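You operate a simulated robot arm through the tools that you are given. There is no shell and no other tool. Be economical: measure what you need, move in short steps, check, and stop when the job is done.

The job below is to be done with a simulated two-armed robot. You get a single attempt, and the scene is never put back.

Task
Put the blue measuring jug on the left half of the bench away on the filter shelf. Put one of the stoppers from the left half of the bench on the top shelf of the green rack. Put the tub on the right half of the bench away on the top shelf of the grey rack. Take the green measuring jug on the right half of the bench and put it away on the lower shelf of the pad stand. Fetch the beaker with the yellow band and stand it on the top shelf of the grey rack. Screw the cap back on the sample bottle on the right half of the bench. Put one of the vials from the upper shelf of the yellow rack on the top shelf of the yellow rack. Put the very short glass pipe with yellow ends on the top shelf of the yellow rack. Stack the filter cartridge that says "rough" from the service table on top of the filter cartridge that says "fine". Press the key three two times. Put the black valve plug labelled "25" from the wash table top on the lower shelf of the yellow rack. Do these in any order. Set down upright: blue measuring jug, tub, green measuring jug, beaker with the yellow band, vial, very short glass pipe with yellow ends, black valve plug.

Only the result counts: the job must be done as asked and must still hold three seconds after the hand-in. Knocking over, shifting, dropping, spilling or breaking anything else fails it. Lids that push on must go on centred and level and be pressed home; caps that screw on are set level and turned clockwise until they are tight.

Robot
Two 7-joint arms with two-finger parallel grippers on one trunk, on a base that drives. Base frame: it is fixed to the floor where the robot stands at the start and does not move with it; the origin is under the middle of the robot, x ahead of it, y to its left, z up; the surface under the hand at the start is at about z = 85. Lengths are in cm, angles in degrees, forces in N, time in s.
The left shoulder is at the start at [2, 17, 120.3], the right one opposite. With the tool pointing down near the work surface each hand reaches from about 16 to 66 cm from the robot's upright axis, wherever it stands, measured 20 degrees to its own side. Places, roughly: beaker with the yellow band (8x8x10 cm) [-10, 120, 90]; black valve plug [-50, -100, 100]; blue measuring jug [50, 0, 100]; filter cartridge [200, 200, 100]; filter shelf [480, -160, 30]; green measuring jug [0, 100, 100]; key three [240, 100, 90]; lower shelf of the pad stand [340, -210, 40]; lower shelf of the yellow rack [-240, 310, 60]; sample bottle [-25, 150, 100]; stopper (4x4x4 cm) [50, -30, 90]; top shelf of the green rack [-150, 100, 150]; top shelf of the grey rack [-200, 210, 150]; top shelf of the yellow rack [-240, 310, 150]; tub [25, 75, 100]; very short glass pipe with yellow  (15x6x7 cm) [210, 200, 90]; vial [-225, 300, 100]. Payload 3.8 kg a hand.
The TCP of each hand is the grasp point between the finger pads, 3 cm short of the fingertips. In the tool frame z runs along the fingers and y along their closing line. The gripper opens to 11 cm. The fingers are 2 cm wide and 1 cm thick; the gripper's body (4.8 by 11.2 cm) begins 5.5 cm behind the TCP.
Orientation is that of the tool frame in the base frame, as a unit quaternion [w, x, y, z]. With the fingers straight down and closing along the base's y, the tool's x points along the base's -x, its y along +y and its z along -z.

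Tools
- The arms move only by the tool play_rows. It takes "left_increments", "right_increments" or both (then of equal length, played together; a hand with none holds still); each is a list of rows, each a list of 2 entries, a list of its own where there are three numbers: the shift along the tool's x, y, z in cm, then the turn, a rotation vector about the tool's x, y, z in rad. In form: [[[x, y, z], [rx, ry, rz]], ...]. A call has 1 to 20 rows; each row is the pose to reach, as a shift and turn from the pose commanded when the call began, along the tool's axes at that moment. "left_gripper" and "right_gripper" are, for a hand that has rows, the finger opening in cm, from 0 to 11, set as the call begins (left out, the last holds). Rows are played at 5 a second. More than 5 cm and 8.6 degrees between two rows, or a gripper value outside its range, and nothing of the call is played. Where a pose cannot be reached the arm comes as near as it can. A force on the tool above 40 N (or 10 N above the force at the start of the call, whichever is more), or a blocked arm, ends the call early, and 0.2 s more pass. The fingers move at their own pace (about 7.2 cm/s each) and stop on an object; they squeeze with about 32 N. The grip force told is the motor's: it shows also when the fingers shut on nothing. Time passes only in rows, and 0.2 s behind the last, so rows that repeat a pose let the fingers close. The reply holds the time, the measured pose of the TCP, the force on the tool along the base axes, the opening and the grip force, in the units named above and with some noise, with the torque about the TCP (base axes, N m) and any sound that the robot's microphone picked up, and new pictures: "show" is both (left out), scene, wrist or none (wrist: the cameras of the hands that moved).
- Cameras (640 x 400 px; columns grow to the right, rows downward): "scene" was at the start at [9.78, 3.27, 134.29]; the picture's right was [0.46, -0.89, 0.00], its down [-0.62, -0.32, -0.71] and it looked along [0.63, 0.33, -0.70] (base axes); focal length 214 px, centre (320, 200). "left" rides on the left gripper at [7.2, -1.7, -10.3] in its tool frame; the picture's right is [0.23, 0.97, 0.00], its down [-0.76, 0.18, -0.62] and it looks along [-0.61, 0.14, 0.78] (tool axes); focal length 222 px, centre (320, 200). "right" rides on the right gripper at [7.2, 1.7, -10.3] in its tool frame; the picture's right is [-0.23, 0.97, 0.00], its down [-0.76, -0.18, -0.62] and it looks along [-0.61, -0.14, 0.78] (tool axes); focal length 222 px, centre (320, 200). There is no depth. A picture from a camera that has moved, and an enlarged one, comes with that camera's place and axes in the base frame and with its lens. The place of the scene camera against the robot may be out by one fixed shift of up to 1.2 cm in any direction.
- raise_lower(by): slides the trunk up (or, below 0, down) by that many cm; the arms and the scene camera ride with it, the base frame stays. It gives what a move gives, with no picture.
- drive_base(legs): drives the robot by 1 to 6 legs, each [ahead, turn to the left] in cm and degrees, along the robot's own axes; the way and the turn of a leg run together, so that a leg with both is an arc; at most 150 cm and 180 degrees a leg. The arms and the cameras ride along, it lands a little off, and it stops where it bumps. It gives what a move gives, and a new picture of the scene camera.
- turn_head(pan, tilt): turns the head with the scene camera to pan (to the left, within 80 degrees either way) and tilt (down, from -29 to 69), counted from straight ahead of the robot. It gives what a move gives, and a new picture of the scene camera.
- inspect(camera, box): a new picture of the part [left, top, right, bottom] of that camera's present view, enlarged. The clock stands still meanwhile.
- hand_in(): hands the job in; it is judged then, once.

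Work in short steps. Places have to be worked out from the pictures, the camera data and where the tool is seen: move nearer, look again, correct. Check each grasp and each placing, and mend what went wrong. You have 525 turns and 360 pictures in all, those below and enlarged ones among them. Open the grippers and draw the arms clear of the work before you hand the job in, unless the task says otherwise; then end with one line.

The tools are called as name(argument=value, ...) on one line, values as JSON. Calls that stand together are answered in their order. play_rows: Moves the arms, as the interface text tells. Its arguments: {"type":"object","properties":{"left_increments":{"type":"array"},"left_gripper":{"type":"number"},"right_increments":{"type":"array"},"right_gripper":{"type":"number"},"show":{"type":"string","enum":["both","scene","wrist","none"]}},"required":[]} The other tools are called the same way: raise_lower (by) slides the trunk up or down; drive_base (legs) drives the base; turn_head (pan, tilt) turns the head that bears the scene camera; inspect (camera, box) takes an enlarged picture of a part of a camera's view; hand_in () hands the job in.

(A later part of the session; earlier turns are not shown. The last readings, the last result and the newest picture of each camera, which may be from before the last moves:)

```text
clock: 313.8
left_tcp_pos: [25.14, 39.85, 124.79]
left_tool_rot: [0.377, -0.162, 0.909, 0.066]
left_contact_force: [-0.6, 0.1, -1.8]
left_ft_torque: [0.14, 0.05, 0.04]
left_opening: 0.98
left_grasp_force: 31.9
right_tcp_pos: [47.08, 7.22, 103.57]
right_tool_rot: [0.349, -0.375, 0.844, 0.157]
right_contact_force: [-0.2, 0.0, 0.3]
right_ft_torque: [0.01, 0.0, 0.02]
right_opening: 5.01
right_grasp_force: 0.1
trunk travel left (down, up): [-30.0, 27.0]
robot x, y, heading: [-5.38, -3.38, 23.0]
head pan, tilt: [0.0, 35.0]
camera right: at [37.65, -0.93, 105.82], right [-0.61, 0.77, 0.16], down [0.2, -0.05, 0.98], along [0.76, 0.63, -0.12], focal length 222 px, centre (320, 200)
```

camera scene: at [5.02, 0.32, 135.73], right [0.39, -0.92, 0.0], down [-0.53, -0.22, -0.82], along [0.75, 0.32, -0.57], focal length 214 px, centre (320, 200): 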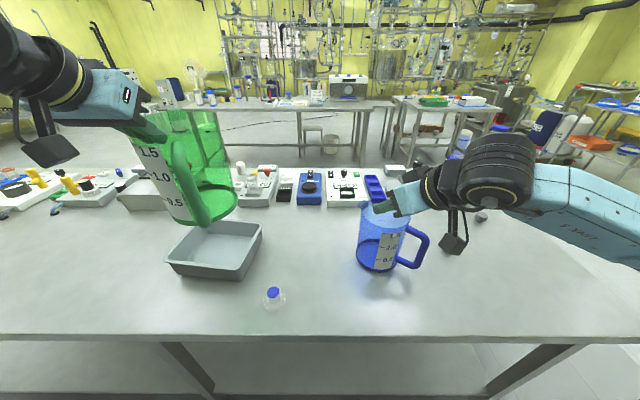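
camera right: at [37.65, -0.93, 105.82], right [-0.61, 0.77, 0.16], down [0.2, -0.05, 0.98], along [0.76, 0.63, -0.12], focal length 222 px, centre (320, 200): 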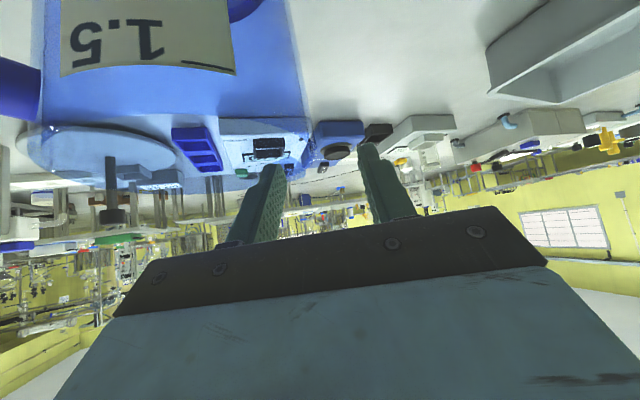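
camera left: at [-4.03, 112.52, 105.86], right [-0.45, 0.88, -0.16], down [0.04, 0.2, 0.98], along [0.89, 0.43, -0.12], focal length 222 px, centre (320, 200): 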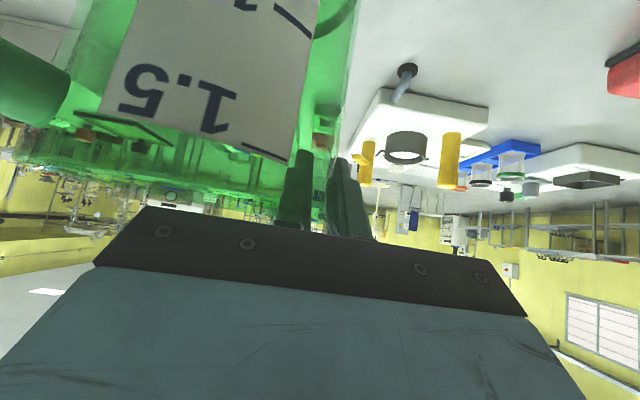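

Wall lies between the fingers. I lower 3.5 cm and close.

play_rows(right_increments=[[[1.2, -0.2, 1.2], [0, 0, 0]], [[2.5, -0.2, 2.5], [0, 0, 0]], [[2.5, -0.2, 2.5], [0, 0, 0]]], show="wrist")

play_rows(right_increments=[[[0, 0, 0], [0, 0, 0]], [[0, 0, 0], [0, 0, 0]], [[0, 0, 0], [0, 0, 0]], [[0, 0, 0], [0, 0, 0]]], right_gripper=0, show="wrist")

```text
clock: 314.6
left_tcp_pos: [25.14, 39.92, 124.71]
left_tool_rot: [0.377, -0.162, 0.909, 0.067]
left_contact_force: [0.7, 0.7, -1.6]
left_ft_torque: [0.15, 0.04, 0.01]
left_opening: 1.02
left_grasp_force: 31.8
right_tcp_pos: [47.35, 6.98, 99.98]
right_tool_rot: [0.35, -0.374, 0.845, 0.155]
right_contact_force: [1.2, -0.3, 0.1]
right_ft_torque: [-0.01, 0.0, -0.02]
right_opening: 5.01
right_grasp_force: 0.1
trunk travel left (down, up): [-30.0, 27.0]
robot x, y, heading: [-5.48, -3.37, 23.2]
head pan, tilt: [0.0, 35.0]
camera right: at [37.84, -1.13, 102.21], right [-0.61, 0.77, 0.16], down [0.2, -0.05, 0.98], along [0.76, 0.63, -0.12], focal length 222 px, centre (320, 200)
```

right: 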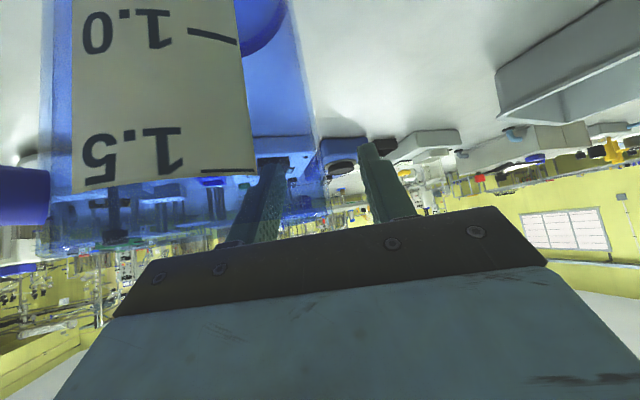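

```text
clock: 315.6
left_tcp_pos: [25.05, 39.92, 124.73]
left_tool_rot: [0.377, -0.162, 0.909, 0.067]
left_contact_force: [-0.1, 0.1, -1.9]
left_ft_torque: [0.14, 0.03, 0.01]
left_opening: 0.98
left_grasp_force: 32.0
right_tcp_pos: [47.55, 7.05, 100.0]
right_tool_rot: [0.349, -0.374, 0.845, 0.155]
right_contact_force: [1.5, -1.7, 1.3]
right_ft_torque: [-0.39, -0.13, 0.09]
right_opening: 1.11
right_grasp_force: 32.1
trunk travel left (down, up): [-30.0, 27.0]
robot x, y, heading: [-5.28, -3.57, 23.3]
head pan, tilt: [0.0, 35.0]
camera right: at [37.85, -1.14, 102.26], right [-0.61, 0.77, 0.16], down [0.2, -0.05, 0.98], along [0.76, 0.63, -0.12], focal length 222 px, centre (320, 200)
```

right: 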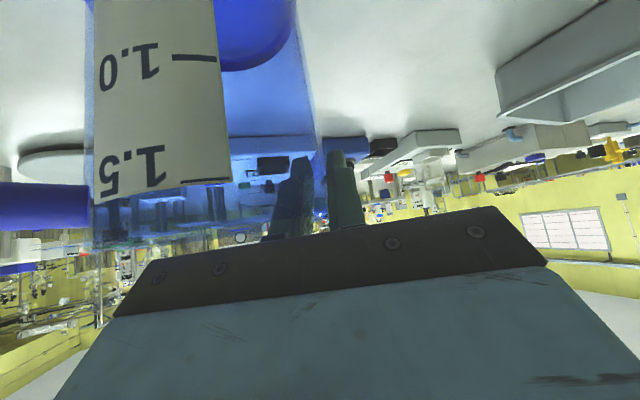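

Gripped (1.11 cm). I lift 4 cm and check.

play_rows(right_increments=[[[-0.7, 0, -0.7], [0, 0, 0]], [[-1.4, 0, -1.4], [0, 0, 0]], [[-2.8, 0, -2.8], [0, 0, 0]], [[-2.8, 0, -2.8], [0, 0, 0]]], show="both")

```text
clock: 316.6
left_tcp_pos: [25.08, 39.97, 124.78]
left_tool_rot: [0.376, -0.162, 0.91, 0.067]
left_contact_force: [0.7, -0.3, -1.5]
left_ft_torque: [0.15, 0.0, 0.01]
left_opening: 1.0
left_grasp_force: 31.7
right_tcp_pos: [47.46, 6.97, 103.98]
right_tool_rot: [0.349, -0.375, 0.845, 0.156]
right_contact_force: [1.0, -0.3, -3.3]
right_ft_torque: [0.07, 0.11, 0.0]
right_opening: 1.06
right_grasp_force: 31.6
trunk travel left (down, up): [-30.0, 27.0]
robot x, y, heading: [-5.63, -3.72, 23.3]
head pan, tilt: [0.0, 35.0]
camera scene: at [5.09, 0.34, 135.72], right [0.39, -0.92, 0.0], down [-0.53, -0.23, -0.82], along [0.75, 0.32, -0.57], focal length 214 px, centre (320, 200)
camera right: at [37.88, -1.13, 106.17], right [-0.61, 0.77, 0.16], down [0.2, -0.05, 0.98], along [0.76, 0.63, -0.12], focal length 222 px, centre (320, 200)
```

scene: 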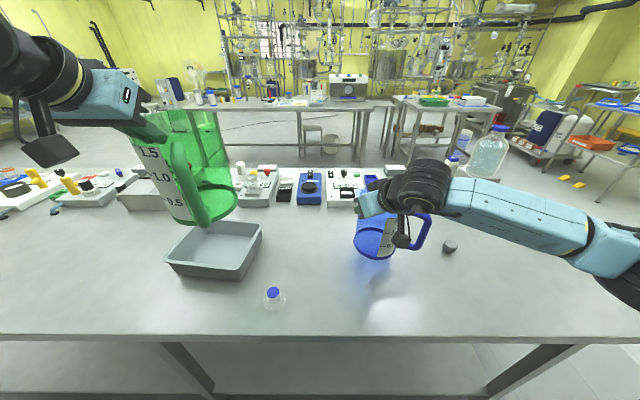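
right: 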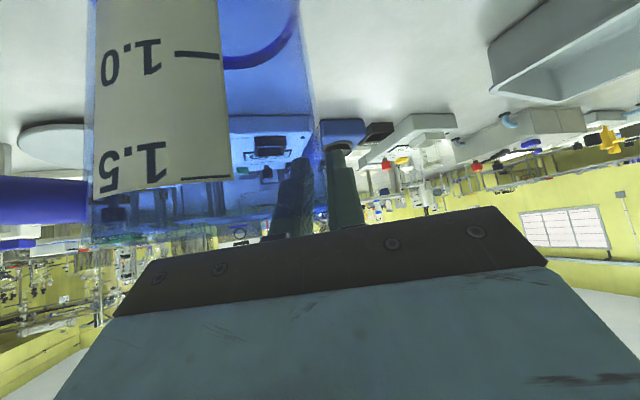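

Held level. I raise it to carrying height.

play_rows(right_increments=[[[-3, 0, -3], [0, 0, 0]], [[-6, 0, -6], [0, 0, 0]], [[-9, 0, -9], [0, 0, 0]], [[-12, 0, -12], [0, 0, 0]], [[-13, 0, -15.5], [0, 0, 0]], [[-12, 0, -17], [0, 0, 0]]], show="none")

drive_base(legs=[[-20, 0], [0, -90]])

```text
clock: 318.0
left_tcp_pos: [25.23, 39.8, 124.78]
left_tool_rot: [0.378, -0.162, 0.909, 0.067]
left_contact_force: [-0.5, -1.0, -2.5]
left_ft_torque: [0.12, 0.02, -0.02]
left_opening: 1.0
left_grasp_force: 31.9
right_tcp_pos: [45.06, 4.29, 124.27]
right_tool_rot: [0.349, -0.375, 0.844, 0.157]
right_contact_force: [0.2, 0.6, -0.8]
right_ft_torque: [0.09, 0.03, 0.01]
right_opening: 1.05
right_grasp_force: 32.5
trunk travel left (down, up): [-30.0, 27.0]
robot x, y, heading: [-5.15, -3.44, 23.3]
head pan, tilt: [0.0, 35.0]
```

```text
clock: 323.1
left_tcp_pos: [21.36, -39.4, 124.53]
left_tool_rot: [0.318, 0.509, 0.771, -0.212]
left_contact_force: [0.0, -0.7, -1.6]
left_ft_torque: [0.02, -0.12, 0.01]
left_opening: 0.99
left_grasp_force: 31.9
right_tcp_pos: [-12.77, -60.71, 124.26]
right_tool_rot: [0.358, 0.305, 0.874, -0.126]
right_contact_force: [0.2, -0.2, -1.8]
right_ft_torque: [0.07, -0.1, -0.01]
right_opening: 1.08
right_grasp_force: 31.8
trunk travel left (down, up): [-30.0, 27.0]
robot x, y, heading: [-24.15, -11.19, -63.9]
head pan, tilt: [0.0, 35.0]
stopped in leg 2: the robot was blocked; the commanded pose is now the measured one
camera scene: at [-18.22, -21.44, 135.74], right [-0.9, -0.44, 0.0], down [-0.25, 0.51, -0.82], along [0.36, -0.74, -0.57], focal length 214 px, centre (320, 200)
```

scene: 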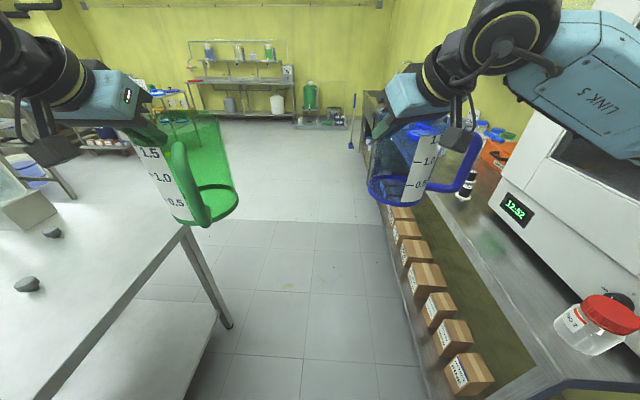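

The right elbow bumped the oven on the wash counter while turning. I turn back left, then drive forward slanting away from the counter.

drive_base(legs=[[0, 12], [45, 0], [0, -14]])

```text
clock: 327.5
left_tcp_pos: [47.89, -76.54, 124.73]
left_tool_rot: [0.315, 0.521, 0.764, -0.215]
left_contact_force: [0.1, 0.1, -1.8]
left_ft_torque: [-0.02, -0.06, -0.04]
left_opening: 0.98
left_grasp_force: 31.6
right_tcp_pos: [12.9, -96.96, 124.2]
right_tool_rot: [0.357, 0.321, 0.867, -0.131]
right_contact_force: [-0.2, -0.2, -1.8]
right_ft_torque: [0.09, -0.1, -0.01]
right_opening: 1.01
right_grasp_force: 31.3
trunk travel left (down, up): [-30.0, 27.0]
robot x, y, heading: [4.03, -46.9, -65.9]
head pan, tilt: [0.0, 35.0]
camera scene: at [8.84, -57.22, 135.72], right [-0.91, -0.41, 0.0], down [-0.24, 0.52, -0.82], along [0.34, -0.75, -0.57], focal length 214 px, centre (320, 200)
```

scene: 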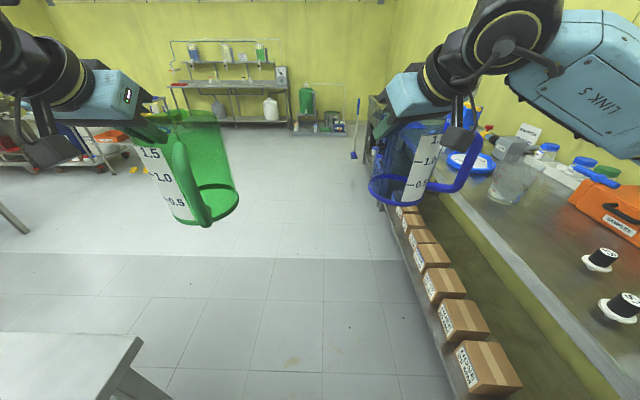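

I continue forward past the bench end, then look left toward the far area.

drive_base(legs=[[70, 3], [0, 40]])

```text
clock: 333.2
left_tcp_pos: [86.45, -101.07, 124.74]
left_tool_rot: [0.372, 0.206, 0.901, -0.085]
left_contact_force: [-0.2, -0.6, -1.9]
left_ft_torque: [0.11, -0.1, -0.05]
left_opening: 0.97
left_grasp_force: 32.0
right_tcp_pos: [74.8, -139.65, 124.24]
right_tool_rot: [0.381, -0.019, 0.924, 0.008]
right_contact_force: [0.3, -0.2, -1.2]
right_ft_torque: [0.12, -0.02, 0.02]
right_opening: 1.01
right_grasp_force: 31.8
trunk travel left (down, up): [-30.0, 27.0]
robot x, y, heading: [34.11, -109.33, -22.6]
head pan, tilt: [0.0, 35.0]
camera scene: at [44.59, -113.87, 135.73], right [-0.39, -0.92, 0.0], down [-0.53, 0.22, -0.82], along [0.75, -0.32, -0.57], focal length 214 px, centre (320, 200)
```

scene: 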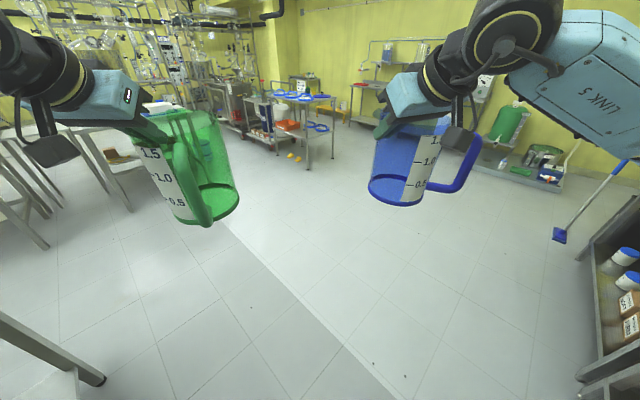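

The pad stand is the stand with blue rings ahead, the filter shelf lies behind/left of it. I zoom in.

inspect(camera="scene", box=[200, 60, 360, 170])

```text
3.64 times, centred on (280, 115) of scene
camera zoom: at [44.59, -113.87, 135.73], right [-0.39, -0.92, 0.0], down [-0.53, 0.22, -0.82], along [0.75, -0.32, -0.57], focal length 780 px, centre (466, 509)
```

zoom: 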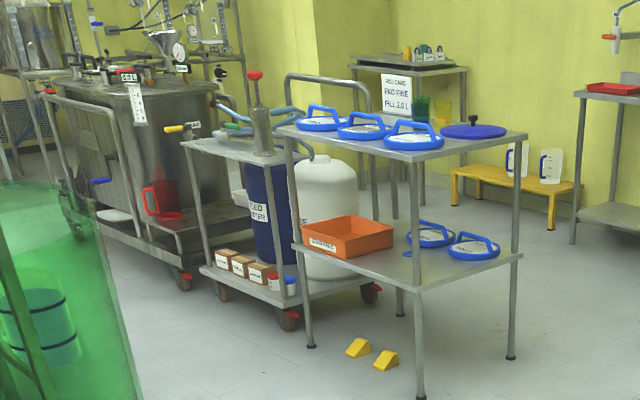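

I drive toward the pad stand's near end (approach along its short side), stopping short and facing it.

drive_base(legs=[[0, -9.8], [140, 0], [137, 0], [0, 54]])

```text
clock: 349.7
left_tcp_pos: [298.83, -219.1, 124.74]
left_tool_rot: [0.378, -0.142, 0.913, 0.058]
left_contact_force: [-0.7, -0.1, -1.5]
left_ft_torque: [0.13, 0.01, -0.03]
left_opening: 0.96
left_grasp_force: 31.5
right_tcp_pos: [316.98, -255.17, 124.19]
right_tool_rot: [0.351, -0.359, 0.852, 0.148]
right_contact_force: [-0.4, 0.2, -2.6]
right_ft_torque: [0.09, 0.05, -0.02]
right_opening: 0.98
right_grasp_force: 32.4
trunk travel left (down, up): [-30.0, 27.0]
robot x, y, heading: [266.33, -261.19, 20.5]
head pan, tilt: [0.0, 35.0]
camera scene: at [277.0, -257.66, 135.73], right [0.35, -0.94, 0.0], down [-0.54, -0.2, -0.82], along [0.77, 0.29, -0.57], focal length 214 px, centre (320, 200)
```

scene: 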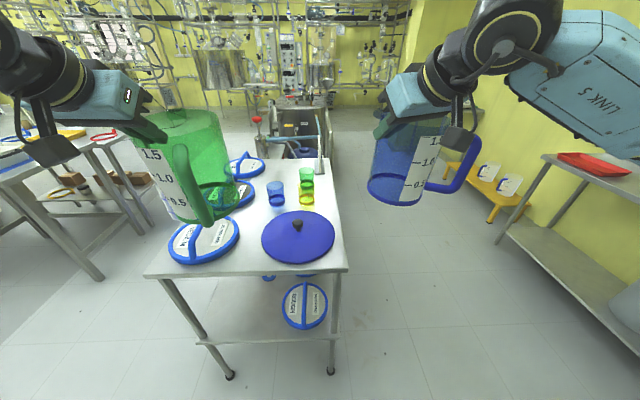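

I back up 18 cm so the jugs clear the stand, then lower the trunk fully to see the lower shelf.

drive_base(legs=[[-18, 0]])

raise_lower(by=-30)

turn_head(pan=15, tilt=30)

```text
clock: 351.2
left_tcp_pos: [282.01, -225.43, 124.86]
left_tool_rot: [0.378, -0.142, 0.913, 0.058]
left_contact_force: [-0.7, -0.4, -1.6]
left_ft_torque: [0.12, 0.03, -0.02]
left_opening: 0.95
left_grasp_force: 32.2
right_tcp_pos: [300.05, -261.53, 124.28]
right_tool_rot: [0.351, -0.359, 0.852, 0.149]
right_contact_force: [0.3, 0.6, -0.6]
right_ft_torque: [0.09, 0.08, -0.03]
right_opening: 0.97
right_grasp_force: 31.9
trunk travel left (down, up): [-30.0, 27.0]
robot x, y, heading: [249.66, -267.11, 20.7]
head pan, tilt: [0.0, 35.0]
camera scene: at [260.13, -264.02, 135.73], right [0.35, -0.94, 0.0], down [-0.54, -0.2, -0.82], along [0.77, 0.29, -0.57], focal length 214 px, centre (320, 200)
```

scene: 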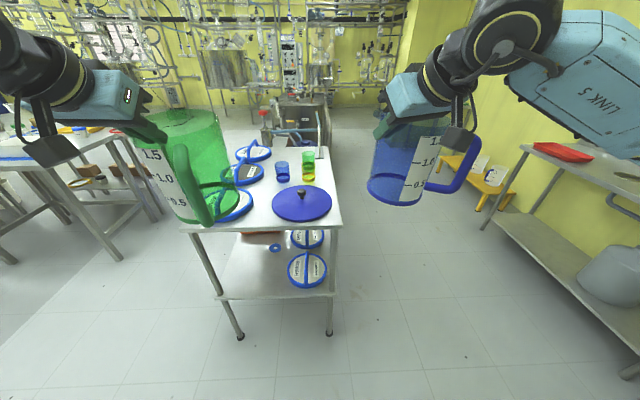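

```text
clock: 354.2
left_tcp_pos: [282.04, -225.44, 94.8]
left_tool_rot: [0.377, -0.141, 0.914, 0.058]
left_contact_force: [-0.4, 0.3, -1.5]
left_ft_torque: [0.07, -0.01, 0.01]
left_opening: 0.94
left_grasp_force: 32.3
right_tcp_pos: [300.09, -261.5, 94.23]
right_tool_rot: [0.35, -0.358, 0.853, 0.148]
right_contact_force: [0.0, -1.3, -2.4]
right_ft_torque: [0.11, 0.09, -0.01]
right_opening: 0.97
right_grasp_force: 32.1
trunk travel left (down, up): [0.0, 57.0]
robot x, y, heading: [249.27, -267.34, 20.4]
head pan, tilt: [0.0, 35.0]
```

```text
clock: 355.0
left_tcp_pos: [282.04, -225.55, 94.67]
left_tool_rot: [0.378, -0.142, 0.913, 0.059]
left_contact_force: [0.0, 0.1, -1.8]
left_ft_torque: [0.14, 0.0, 0.01]
left_opening: 0.93
left_grasp_force: 32.1
right_tcp_pos: [300.21, -261.5, 94.24]
right_tool_rot: [0.35, -0.358, 0.853, 0.148]
right_contact_force: [0.0, -0.2, -2.0]
right_ft_torque: [0.11, 0.08, 0.01]
right_opening: 0.97
right_grasp_force: 31.5
trunk travel left (down, up): [0.0, 57.0]
robot x, y, heading: [249.51, -267.61, 20.6]
head pan, tilt: [15.0, 30.0]
camera scene: at [259.33, -261.83, 106.5], right [0.58, -0.81, 0.0], down [-0.41, -0.29, -0.87], along [0.7, 0.5, -0.5], focal length 214 px, centre (320, 200)
```

scene: 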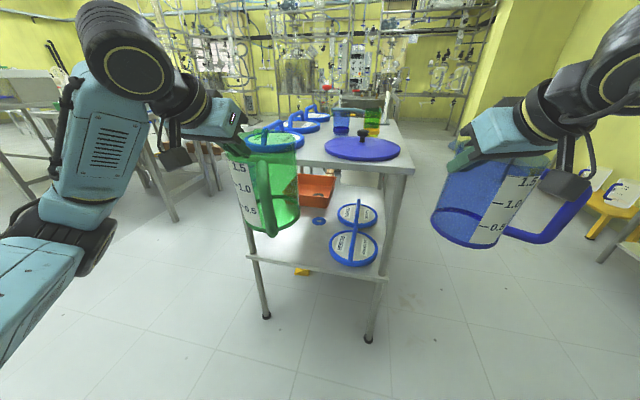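

The free area on the lower shelf is at its front-left; access from the long side is better. I raise the trunk and drive around to that side.

raise_lower(by=30)

drive_base(legs=[[0, 55.6], [114, 0], [0, -72], [0, -72]])

raise_lower(by=-30)

turn_head(pan=10, tilt=35)

```text
clock: 358.0
left_tcp_pos: [282.02, -225.56, 124.85]
left_tool_rot: [0.378, -0.141, 0.913, 0.058]
left_contact_force: [0.1, 0.8, -1.7]
left_ft_torque: [0.17, 0.02, -0.01]
left_opening: 0.93
left_grasp_force: 32.2
right_tcp_pos: [300.18, -261.61, 124.15]
right_tool_rot: [0.35, -0.359, 0.852, 0.148]
right_contact_force: [0.6, -0.7, -1.3]
right_ft_torque: [0.07, 0.1, 0.0]
right_opening: 0.94
right_grasp_force: 31.7
trunk travel left (down, up): [-30.0, 27.0]
robot x, y, heading: [249.43, -267.52, 20.4]
head pan, tilt: [15.0, 30.0]
```

```text
clock: 372.5
left_tcp_pos: [319.1, -188.59, 124.71]
left_tool_rot: [0.312, 0.534, 0.754, -0.221]
left_contact_force: [-0.3, 0.1, -2.4]
left_ft_torque: [-0.01, -0.07, 0.04]
left_opening: 0.93
left_grasp_force: 32.1
right_tcp_pos: [283.68, -207.81, 124.13]
right_tool_rot: [0.355, 0.336, 0.862, -0.138]
right_contact_force: [-0.3, -0.3, -1.4]
right_ft_torque: [0.11, -0.09, -0.01]
right_opening: 0.92
right_grasp_force: 31.8
trunk travel left (down, up): [-30.0, 27.0]
robot x, y, heading: [276.02, -157.08, -67.6]
head pan, tilt: [15.0, 30.0]
camera scene: at [282.99, -166.98, 136.5], right [-0.8, -0.61, 0.0], down [-0.3, 0.4, -0.87], along [0.52, -0.69, -0.5], focal length 214 px, centre (320, 200)
```

scene: 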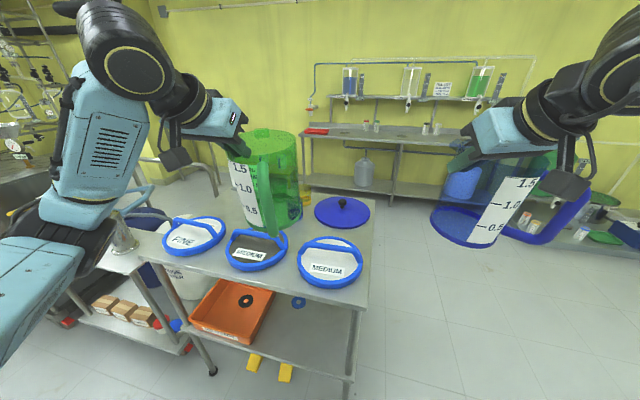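

```text
clock: 374.8
left_tcp_pos: [319.26, -188.35, 100.44]
left_tool_rot: [0.322, 0.527, 0.751, -0.234]
left_contact_force: [-1.8, 2.4, 13.1]
left_ft_torque: [0.15, 0.28, -0.07]
left_opening: 0.96
left_grasp_force: 31.6
right_tcp_pos: [283.71, -207.64, 98.83]
right_tool_rot: [0.355, 0.336, 0.861, -0.138]
right_contact_force: [0.6, -0.5, -2.5]
right_ft_torque: [0.12, -0.12, -0.01]
right_opening: 0.9
right_grasp_force: 31.9
trunk travel left (down, up): [-4.7, 52.3]
robot x, y, heading: [276.24, -157.22, -67.8]
head pan, tilt: [15.0, 30.0]
stopped: the force on the tool passed its limit at 71 N (the readings are from after the stop); the commanded pose is now the measured one
```

```text
clock: 375.4
left_tcp_pos: [319.31, -188.46, 100.54]
left_tool_rot: [0.322, 0.528, 0.751, -0.232]
left_contact_force: [0.6, -1.1, 21.8]
left_ft_torque: [-0.48, 0.05, -0.03]
left_opening: 0.98
left_grasp_force: 32.3
right_tcp_pos: [283.62, -207.67, 98.88]
right_tool_rot: [0.356, 0.336, 0.861, -0.138]
right_contact_force: [-0.2, 0.1, -2.8]
right_ft_torque: [0.07, -0.11, -0.03]
right_opening: 0.88
right_grasp_force: 32.6
trunk travel left (down, up): [-4.7, 52.3]
robot x, y, heading: [276.19, -157.57, -67.8]
head pan, tilt: [10.0, 35.0]
camera scene: at [282.13, -167.14, 110.43], right [-0.84, -0.54, 0.0], down [-0.31, 0.48, -0.82], along [0.44, -0.69, -0.57], focal length 214 px, centre (320, 200)
```

scene: 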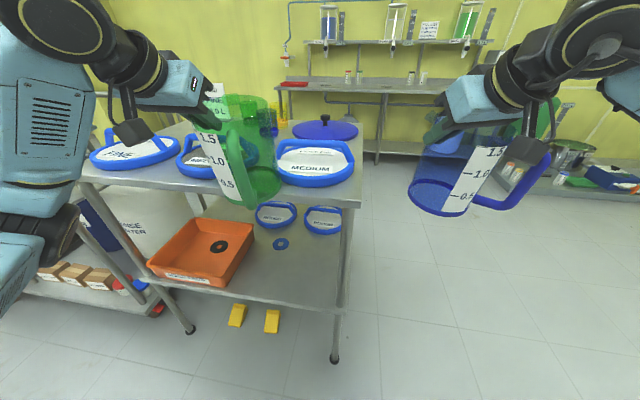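

I lowered too early: the green jug's base touched the stand's top edge. I raise the trunk at once and check.

raise_lower(by=20)

drive_base(legs=[[-28, 0]])

```text
clock: 377.6
left_tcp_pos: [319.26, -188.47, 120.19]
left_tool_rot: [0.321, 0.528, 0.751, -0.231]
left_contact_force: [1.0, 0.1, -2.0]
left_ft_torque: [0.09, -0.17, -0.03]
left_opening: 0.95
left_grasp_force: 32.2
right_tcp_pos: [283.65, -207.68, 118.76]
right_tool_rot: [0.355, 0.335, 0.862, -0.137]
right_contact_force: [0.1, -0.3, -2.0]
right_ft_torque: [0.07, -0.1, 0.0]
right_opening: 0.89
right_grasp_force: 32.0
trunk travel left (down, up): [-24.7, 32.3]
robot x, y, heading: [276.21, -157.31, -67.6]
head pan, tilt: [10.0, 35.0]
```

```text
clock: 379.6
left_tcp_pos: [308.67, -162.33, 120.23]
left_tool_rot: [0.321, 0.527, 0.752, -0.231]
left_contact_force: [-0.3, 0.1, -2.1]
left_ft_torque: [-0.03, -0.08, 0.03]
left_opening: 0.98
left_grasp_force: 31.7
right_tcp_pos: [273.04, -181.7, 118.92]
right_tool_rot: [0.355, 0.335, 0.862, -0.137]
right_contact_force: [-1.1, -0.6, -1.9]
right_ft_torque: [0.06, -0.07, -0.02]
right_opening: 0.92
right_grasp_force: 32.0
trunk travel left (down, up): [-24.7, 32.3]
robot x, y, heading: [265.65, -131.16, -67.7]
head pan, tilt: [10.0, 35.0]
camera scene: at [271.55, -141.17, 130.41], right [-0.84, -0.54, 0.0], down [-0.31, 0.48, -0.82], along [0.44, -0.69, -0.57], focal length 214 px, centre (320, 200)
```

scene: 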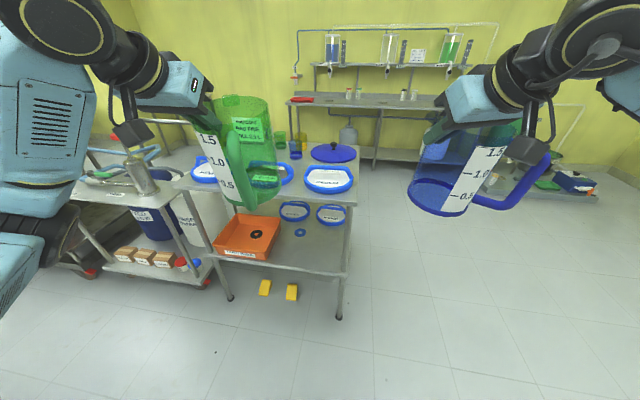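

inspect(camera="left", box=[0, 0, 640, 400])

inspect(camera="scene", box=[180, 80, 380, 210])

```text
1.00 times, centred on (320, 200) of left (not enlarged: the box is as wide or as high as the picture)
camera zoom: at [302.91, -151.18, 122.19], right [0.86, 0.47, -0.17], down [0.2, -0.01, 0.98], along [0.46, -0.88, -0.1], focal length 222 px, centre (320, 200)
```

zoom: 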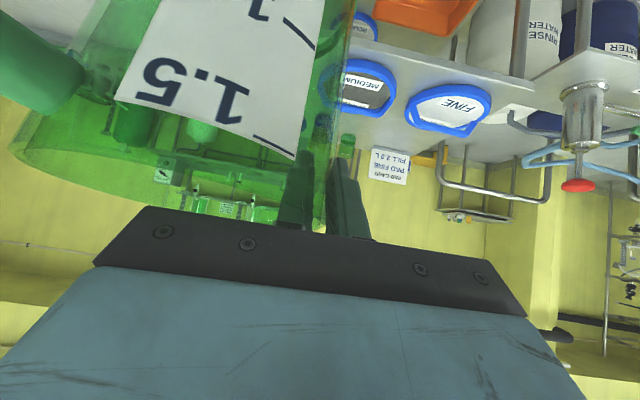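

```text
3.08 times, centred on (280, 145) of scene
camera zoom: at [271.55, -141.17, 130.41], right [-0.84, -0.54, 0.0], down [-0.31, 0.48, -0.82], along [0.44, -0.69, -0.57], focal length 660 px, centre (443, 369)
```

zoom: 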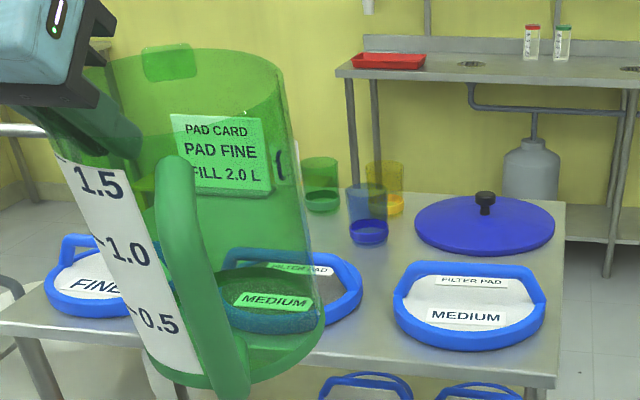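

The lids look undisturbed. The jug was tilted ~7° in the grip by that contact; I roll the hand to bring it upright and check.

play_rows(left_increments=[[[0, 0, 0], [-0.045, 0.013, 0.045]], [[0, 0, 0], [-0.085, 0.026, 0.085]], [[0, 0, 0], [-0.085, 0.026, 0.085]]], show="none")

inspect(camera="scene", box=[180, 80, 380, 210])

```text
clock: 380.4
left_tcp_pos: [308.69, -162.36, 120.29]
left_tool_rot: [0.342, 0.548, 0.743, -0.177]
left_contact_force: [0.6, 0.4, -2.6]
left_ft_torque: [0.02, -0.1, -0.03]
left_opening: 0.95
left_grasp_force: 32.2
right_tcp_pos: [273.04, -181.8, 118.74]
right_tool_rot: [0.354, 0.335, 0.862, -0.137]
right_contact_force: [0.6, 0.8, -2.0]
right_ft_torque: [0.07, -0.1, -0.01]
right_opening: 0.89
right_grasp_force: 32.2
trunk travel left (down, up): [-24.7, 32.3]
robot x, y, heading: [265.46, -131.61, -67.6]
head pan, tilt: [10.0, 35.0]
```

```text
3.08 times, centred on (280, 145) of scene
camera zoom: at [271.58, -141.24, 130.4], right [-0.84, -0.54, 0.0], down [-0.31, 0.48, -0.82], along [0.44, -0.69, -0.57], focal length 660 px, centre (443, 369)
```

zoom: 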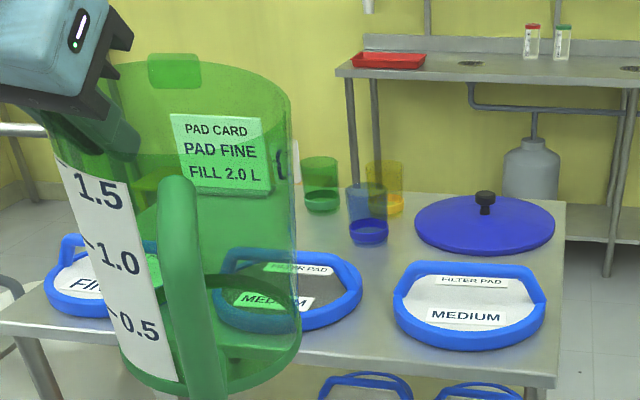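

Upright again. Now well clear of the stand, I lower the trunk fully and look at the lower shelf.

raise_lower(by=-24.7)

turn_head(pan=5, tilt=32)

```text
clock: 382.9
left_tcp_pos: [308.63, -162.42, 95.56]
left_tool_rot: [0.342, 0.548, 0.742, -0.178]
left_contact_force: [0.5, 0.8, -2.2]
left_ft_torque: [0.03, -0.17, 0.01]
left_opening: 0.93
left_grasp_force: 31.9
right_tcp_pos: [273.1, -181.7, 94.2]
right_tool_rot: [0.355, 0.336, 0.862, -0.138]
right_contact_force: [0.8, -0.4, -2.1]
right_ft_torque: [0.11, -0.11, 0.0]
right_opening: 0.88
right_grasp_force: 32.3
trunk travel left (down, up): [0.0, 57.0]
robot x, y, heading: [265.61, -131.38, -67.5]
head pan, tilt: [10.0, 35.0]
```

```text
clock: 383.6
left_tcp_pos: [308.68, -162.46, 95.5]
left_tool_rot: [0.342, 0.548, 0.742, -0.178]
left_contact_force: [-0.3, 0.7, -1.8]
left_ft_torque: [-0.02, -0.09, 0.05]
left_opening: 0.96
left_grasp_force: 31.7
right_tcp_pos: [273.09, -181.7, 94.23]
right_tool_rot: [0.355, 0.335, 0.862, -0.137]
right_contact_force: [-0.1, -0.4, -1.5]
right_ft_torque: [0.08, -0.07, 0.0]
right_opening: 0.9
right_grasp_force: 31.8
trunk travel left (down, up): [0.0, 57.0]
robot x, y, heading: [265.21, -131.74, -67.7]
head pan, tilt: [5.0, 32.0]
camera scene: at [270.98, -141.75, 106.19], right [-0.89, -0.46, 0.0], down [-0.24, 0.47, -0.85], along [0.39, -0.75, -0.53], focal length 214 px, centre (320, 200)
```

scene: 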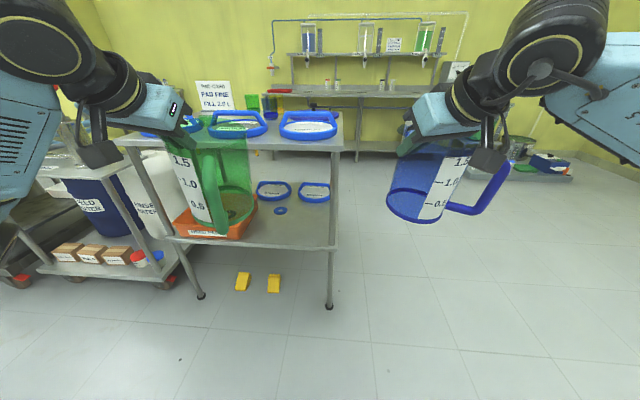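

The free spot on the lower shelf is at about [320, -207]. First I lower the green jug outside the stand to just above shelf level.

play_rows(left_increments=[[[3.1, -0.5, 3.1], [0, 0, 0]], [[6.2, -1, 6.2], [0, 0, 0]], [[9.3, -1.5, 9.3], [0, 0, 0]], [[12.4, -2, 12.4], [0, 0, 0]], [[15.5, -2.4, 15.5], [0, 0, 0]], [[18.6, -2.9, 18.6], [0, 0, 0]], [[21.7, -3.4, 21.7], [0, 0, 0]], [[24.2, -3.8, 24.2], [0, 0, 0]], [[24.2, -3.8, 24.2], [0, 0, 0]]], show="scene")

```text
clock: 385.6
left_tcp_pos: [308.73, -162.25, 60.97]
left_tool_rot: [0.342, 0.548, 0.742, -0.177]
left_contact_force: [-0.3, 0.0, -1.9]
left_ft_torque: [0.0, -0.04, 0.0]
left_opening: 0.94
left_grasp_force: 31.8
right_tcp_pos: [273.01, -181.72, 94.2]
right_tool_rot: [0.355, 0.335, 0.862, -0.138]
right_contact_force: [0.6, -0.3, -1.2]
right_ft_torque: [0.06, -0.09, -0.03]
right_opening: 0.89
right_grasp_force: 31.9
trunk travel left (down, up): [0.0, 57.0]
robot x, y, heading: [265.73, -131.53, -67.3]
head pan, tilt: [5.0, 32.0]
camera scene: at [270.98, -141.76, 106.19], right [-0.89, -0.46, 0.0], down [-0.24, 0.47, -0.85], along [0.39, -0.75, -0.53], focal length 214 px, centre (320, 200)
```

scene: 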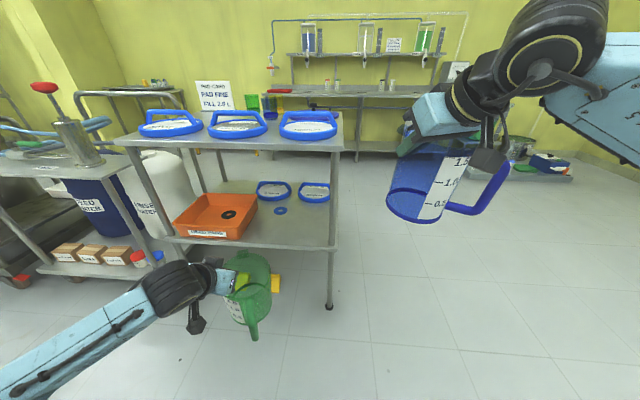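

Jug is at shelf height outside. I drive forward 25 cm and check before going in.

drive_base(legs=[[25, 0]])

```text
clock: 387.4
left_tcp_pos: [318.21, -185.45, 61.04]
left_tool_rot: [0.341, 0.55, 0.741, -0.178]
left_contact_force: [0.3, 0.4, -2.0]
left_ft_torque: [0.03, -0.16, 0.01]
left_opening: 0.94
left_grasp_force: 31.5
right_tcp_pos: [282.4, -204.72, 94.0]
right_tool_rot: [0.356, 0.335, 0.862, -0.137]
right_contact_force: [-0.3, 0.9, -0.9]
right_ft_torque: [0.11, -0.1, 0.0]
right_opening: 0.91
right_grasp_force: 32.0
trunk travel left (down, up): [0.0, 57.0]
robot x, y, heading: [275.06, -154.3, -67.4]
head pan, tilt: [5.0, 32.0]
camera scene: at [280.4, -164.74, 106.19], right [-0.89, -0.46, 0.0], down [-0.24, 0.47, -0.85], along [0.39, -0.75, -0.53], focal length 214 px, centre (320, 200)
```

scene: 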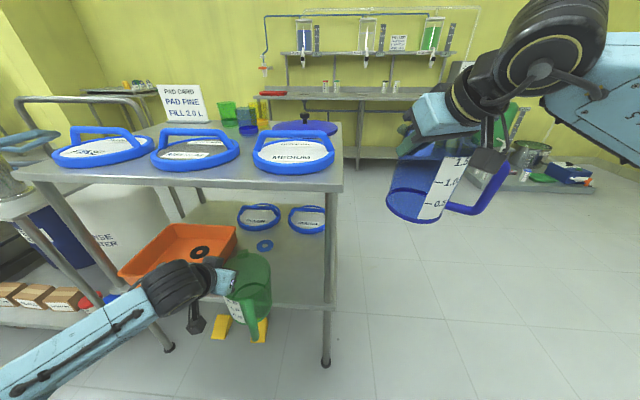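

Alignment good, bin clear. I drive 20 cm further in.

drive_base(legs=[[20, 0]])

```text
clock: 389.0
left_tcp_pos: [325.72, -203.97, 61.06]
left_tool_rot: [0.342, 0.549, 0.742, -0.178]
left_contact_force: [-0.1, -0.8, -1.5]
left_ft_torque: [-0.02, -0.1, 0.02]
left_opening: 0.93
left_grasp_force: 32.2
right_tcp_pos: [289.89, -223.27, 94.17]
right_tool_rot: [0.354, 0.336, 0.862, -0.137]
right_contact_force: [-0.7, -0.5, -1.6]
right_ft_torque: [0.09, -0.13, 0.01]
right_opening: 0.88
right_grasp_force: 31.9
trunk travel left (down, up): [0.0, 57.0]
robot x, y, heading: [282.78, -173.35, -67.8]
head pan, tilt: [5.0, 32.0]
camera scene: at [288.0, -183.32, 106.19], right [-0.89, -0.46, 0.0], down [-0.24, 0.47, -0.85], along [0.39, -0.75, -0.53], focal length 214 px, centre (320, 200)
```

scene: 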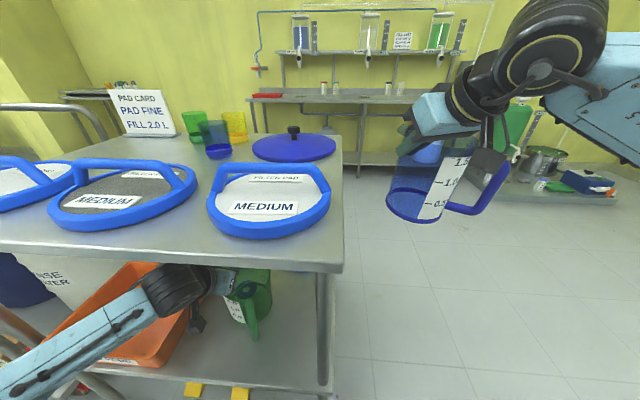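

Now I lower the jug 5 cm, then in fine steps to contact.

play_rows(left_increments=[[[1.8, -0.28, 1.8], [0, 0, 0]], [[3.5, -0.55, 3.5], [0, 0, 0]], [[3.5, -0.55, 3.5], [0, 0, 0]]], show="none")

play_rows(left_increments=[[[0.35, -0.05, 0.35], [0, 0, 0]], [[0.7, -0.1, 0.7], [0, 0, 0]], [[0.7, -0.1, 0.7], [0, 0, 0]]], show="none")

```text
clock: 389.5
left_tcp_pos: [326.0, -204.47, 58.78]
left_tool_rot: [0.354, 0.544, 0.737, -0.187]
left_contact_force: [-3.6, 1.4, 12.1]
left_ft_torque: [0.38, 1.23, -0.05]
left_opening: 1.27
left_grasp_force: 31.7
right_tcp_pos: [289.87, -223.26, 94.03]
right_tool_rot: [0.355, 0.336, 0.861, -0.137]
right_contact_force: [0.5, 0.6, -1.8]
right_ft_torque: [0.05, -0.14, -0.02]
right_opening: 0.88
right_grasp_force: 32.1
trunk travel left (down, up): [0.0, 57.0]
robot x, y, heading: [283.03, -172.76, -67.9]
head pan, tilt: [5.0, 32.0]
stopped in row 2 (left hand): the force on the tool passed its limit at 64 N (the readings are from after the stop); the commanded pose is now the measured one
```

```text
clock: 390.0
left_tcp_pos: [326.26, -204.61, 58.75]
left_tool_rot: [0.359, 0.542, 0.736, -0.19]
left_contact_force: [-1.6, 1.3, 13.0]
left_ft_torque: [0.46, 1.16, -0.06]
left_opening: 1.31
left_grasp_force: 32.2
right_tcp_pos: [289.94, -223.34, 94.01]
right_tool_rot: [0.354, 0.335, 0.863, -0.136]
right_contact_force: [-0.7, -0.8, -1.9]
right_ft_torque: [0.07, -0.08, 0.01]
right_opening: 0.89
right_grasp_force: 31.3
trunk travel left (down, up): [0.0, 57.0]
robot x, y, heading: [282.79, -172.63, -67.7]
head pan, tilt: [5.0, 32.0]
stopped in row 2 (left hand): the force on the tool passed its limit at 46 N (the readings are from after the stop); the commanded pose is now the measured one
```

Contact came earlier than expected (z 58.8). I look closely before doing anything more.

inspect(camera="scene", box=[150, 240, 350, 400])

inspect(camera="left", box=[0, 0, 640, 400])

```text
2.50 times, centred on (250, 320) of scene
camera zoom: at [287.96, -183.24, 106.19], right [-0.89, -0.46, 0.0], down [-0.24, 0.47, -0.85], along [0.39, -0.75, -0.53], focal length 536 px, centre (495, -100)
```

zoom: 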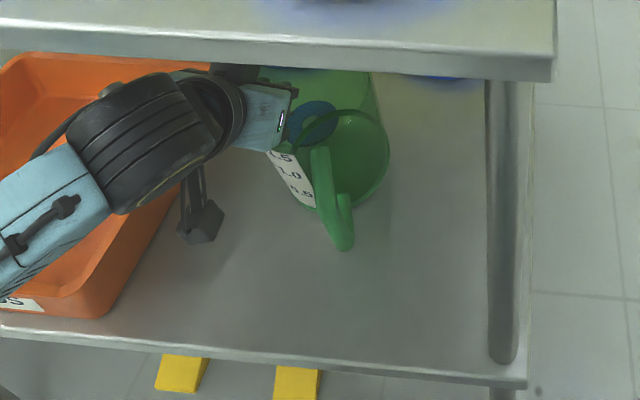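

```text
1.00 times, centred on (320, 200) of left (not enlarged: the box is as wide or as high as the picture)
camera zoom: at [320.22, -193.52, 60.29], right [0.87, 0.48, -0.06], down [0.08, -0.03, 1.0], along [0.48, -0.88, -0.07], focal length 222 px, centre (320, 200)
```

zoom: 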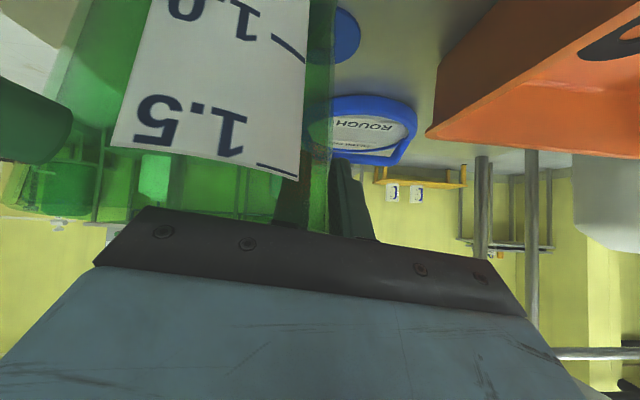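

The contact is at the jug's near-right bottom edge: the jug leans back toward me. I lift 2.5 cm and rotate the hand's pitch by ~9° to level it, then look.

play_rows(left_increments=[[[-0.9, 0.15, -0.9], [0, 0, 0]], [[-1.8, 0.3, -1.8], [0, 0, 0]], [[-1.8, 0.3, -1.8], [0, 0.13, 0]], [[-1.8, 0.3, -1.8], [0, 0.2, 0]], [[-1.8, 0.3, -1.8], [0, 0.2, 0]]], show="none")

inspect(camera="scene", box=[200, 250, 320, 360])

```text
clock: 391.2
left_tcp_pos: [326.33, -204.47, 61.11]
left_tool_rot: [0.28, 0.559, 0.77, -0.13]
left_contact_force: [-1.1, -0.5, -2.3]
left_ft_torque: [0.0, -0.04, 0.0]
left_opening: 1.07
left_grasp_force: 31.8
right_tcp_pos: [289.97, -223.31, 94.02]
right_tool_rot: [0.354, 0.335, 0.862, -0.137]
right_contact_force: [-0.5, 0.0, -2.7]
right_ft_torque: [0.11, -0.1, 0.02]
right_opening: 0.87
right_grasp_force: 32.6
trunk travel left (down, up): [0.0, 57.0]
robot x, y, heading: [282.66, -173.13, -67.9]
head pan, tilt: [5.0, 32.0]
```

```text
3.64 times, centred on (260, 305) of scene
camera zoom: at [288.02, -183.28, 106.19], right [-0.89, -0.46, 0.0], down [-0.24, 0.47, -0.85], along [0.39, -0.75, -0.53], focal length 780 px, centre (538, -182)
```

zoom: 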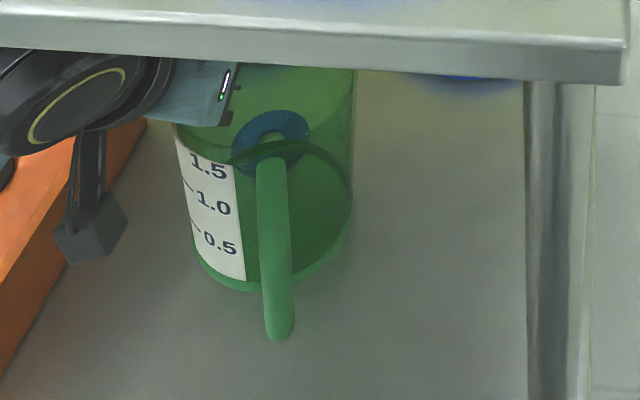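

The jug leans ~12° to the right now. I roll the hand back by 0.2 rad and look again.

play_rows(left_increments=[[[0, 0, 0], [0.081, 0, -0.059]], [[0, 0, 0], [0.162, 0, -0.118]], [[0, 0, 0], [0.162, 0, -0.118]]], show="none")

inspect(camera="scene", box=[200, 250, 320, 360])

```text
clock: 392.0
left_tcp_pos: [326.26, -204.47, 61.06]
left_tool_rot: [0.227, 0.533, 0.788, -0.209]
left_contact_force: [0.7, 0.1, -1.7]
left_ft_torque: [0.03, -0.18, -0.04]
left_opening: 1.06
left_grasp_force: 32.1
right_tcp_pos: [290.03, -223.24, 94.01]
right_tool_rot: [0.354, 0.336, 0.862, -0.138]
right_contact_force: [0.3, 1.2, -2.5]
right_ft_torque: [0.07, -0.08, -0.03]
right_opening: 0.89
right_grasp_force: 31.9
trunk travel left (down, up): [0.0, 57.0]
robot x, y, heading: [282.61, -173.03, -67.9]
head pan, tilt: [5.0, 32.0]
```

```text
3.64 times, centred on (260, 305) of scene
camera zoom: at [288.02, -183.28, 106.19], right [-0.89, -0.46, 0.0], down [-0.24, 0.47, -0.85], along [0.39, -0.75, -0.53], focal length 780 px, centre (538, -182)
```

zoom: 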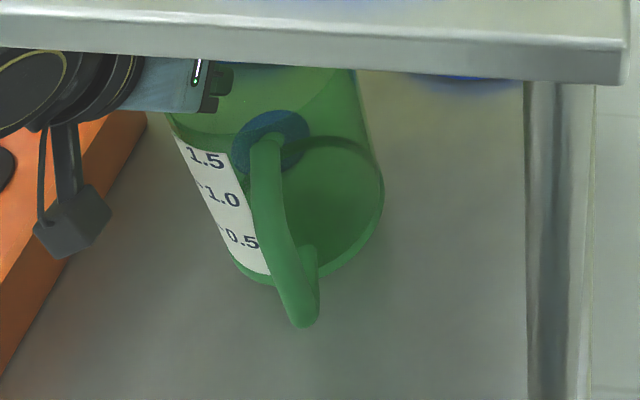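

Upright now (edges match the vertical, base where expected). I lower 3 cm and read the force.

play_rows(left_increments=[[[0.58, 0.09, 0.81], [0, 0, 0]], [[1.16, 0.17, 1.62], [0, 0, 0]], [[1.74, 0.26, 2.43], [0, 0, 0]], [[1.74, 0.26, 2.43], [0, 0, 0]]], show="none")

```text
clock: 393.0
left_tcp_pos: [326.24, -204.41, 58.17]
left_tool_rot: [0.226, 0.533, 0.788, -0.209]
left_contact_force: [-0.3, -0.9, -1.9]
left_ft_torque: [0.01, -0.17, -0.05]
left_opening: 1.04
left_grasp_force: 32.6
right_tcp_pos: [290.06, -223.27, 94.2]
right_tool_rot: [0.354, 0.336, 0.862, -0.138]
right_contact_force: [0.2, -0.8, -2.2]
right_ft_torque: [0.07, -0.11, 0.02]
right_opening: 0.89
right_grasp_force: 32.0
trunk travel left (down, up): [0.0, 57.0]
robot x, y, heading: [282.58, -173.17, -67.6]
head pan, tilt: [5.0, 32.0]
```

No contact at 58.2, as hoped. Another 1.5 cm.

play_rows(left_increments=[[[0.29, 0.04, 0.4], [0, 0, 0]], [[0.58, 0.09, 0.81], [0, 0, 0]], [[0.87, 0.13, 1.21], [0, 0, 0]], [[0.87, 0.13, 1.21], [0, 0, 0]]], show="none")

```text
clock: 393.6
left_tcp_pos: [326.28, -204.55, 58.08]
left_tool_rot: [0.235, 0.532, 0.785, -0.216]
left_contact_force: [-1.5, 0.4, 9.4]
left_ft_torque: [0.11, 0.21, 0.01]
left_opening: 1.05
left_grasp_force: 31.9
right_tcp_pos: [290.05, -223.08, 94.12]
right_tool_rot: [0.353, 0.336, 0.863, -0.136]
right_contact_force: [-0.4, -0.3, -2.0]
right_ft_torque: [0.08, -0.13, -0.02]
right_opening: 0.9
right_grasp_force: 32.3
trunk travel left (down, up): [0.0, 57.0]
robot x, y, heading: [282.07, -172.87, -68.0]
head pan, tilt: [5.0, 32.0]
stopped in row 3 (left hand): the force on the tool passed its limit at 42 N (the readings are from after the stop); the commanded pose is now the measured one
```

Contact is fairly central at z≈58.1, so the jug stands on the shelf (z≈43.4). I open slightly and check.

play_rows(left_increments=[[[0, 0, 0], [0, 0, 0]], [[0, 0, 0], [0, 0, 0]], [[0, 0, 0], [0, 0, 0]]], left_gripper=4, show="none")

inspect(camera="scene", box=[200, 250, 320, 360])

```text
clock: 394.4
left_tcp_pos: [326.38, -204.73, 57.7]
left_tool_rot: [0.233, 0.531, 0.786, -0.214]
left_contact_force: [0.2, -0.2, -0.4]
left_ft_torque: [0.01, 0.03, 0.01]
left_opening: 4.0
left_grasp_force: 0.2
right_tcp_pos: [290.11, -223.15, 93.95]
right_tool_rot: [0.354, 0.336, 0.862, -0.137]
right_contact_force: [0.3, 0.7, -1.5]
right_ft_torque: [0.12, -0.11, 0.0]
right_opening: 0.9
right_grasp_force: 31.5
trunk travel left (down, up): [0.0, 57.0]
robot x, y, heading: [282.75, -173.02, -67.9]
head pan, tilt: [5.0, 32.0]
```

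```text
3.64 times, centred on (260, 305) of scene
camera zoom: at [288.01, -183.25, 106.19], right [-0.89, -0.46, 0.0], down [-0.24, 0.47, -0.85], along [0.39, -0.75, -0.53], focal length 780 px, centre (538, -182)
```

zoom: 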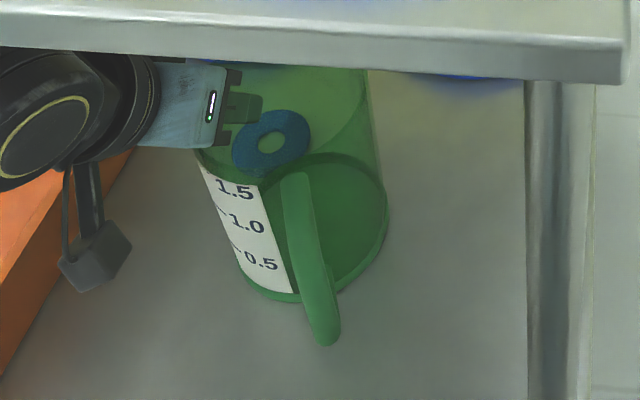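

The jug stands upright on the lower shelf. I lift the hand clear of the rim and back the base out.

play_rows(left_increments=[[[-1.2, -0.2, -1.6], [0, 0, 0]], [[-2.3, -0.35, -3.2], [0, 0, 0]], [[-3.5, -0.5, -4.9], [0, 0, 0]], [[-4.1, -0.6, -5.7], [0, 0, 0]]], left_gripper=4, show="wrist")

```text
clock: 395.4
left_tcp_pos: [326.42, -204.46, 64.78]
left_tool_rot: [0.232, 0.532, 0.786, -0.215]
left_contact_force: [-0.6, -0.7, 0.0]
left_ft_torque: [0.02, 0.01, -0.01]
left_opening: 4.0
left_grasp_force: 0.0
right_tcp_pos: [289.99, -223.23, 94.01]
right_tool_rot: [0.354, 0.335, 0.862, -0.137]
right_contact_force: [-0.1, 0.3, -2.6]
right_ft_torque: [0.09, -0.06, 0.01]
right_opening: 0.87
right_grasp_force: 31.8
trunk travel left (down, up): [0.0, 57.0]
robot x, y, heading: [282.72, -172.68, -67.3]
head pan, tilt: [5.0, 32.0]
camera left: at [321.06, -193.74, 69.02], right [0.84, 0.5, -0.22], down [0.33, -0.14, 0.93], along [0.44, -0.85, -0.28], focal length 222 px, centre (320, 200)
```

left: 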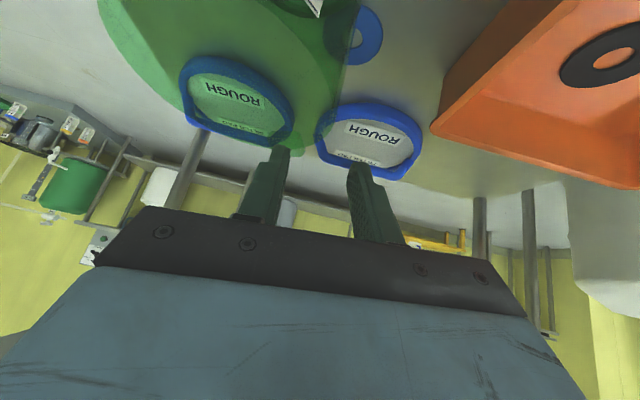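

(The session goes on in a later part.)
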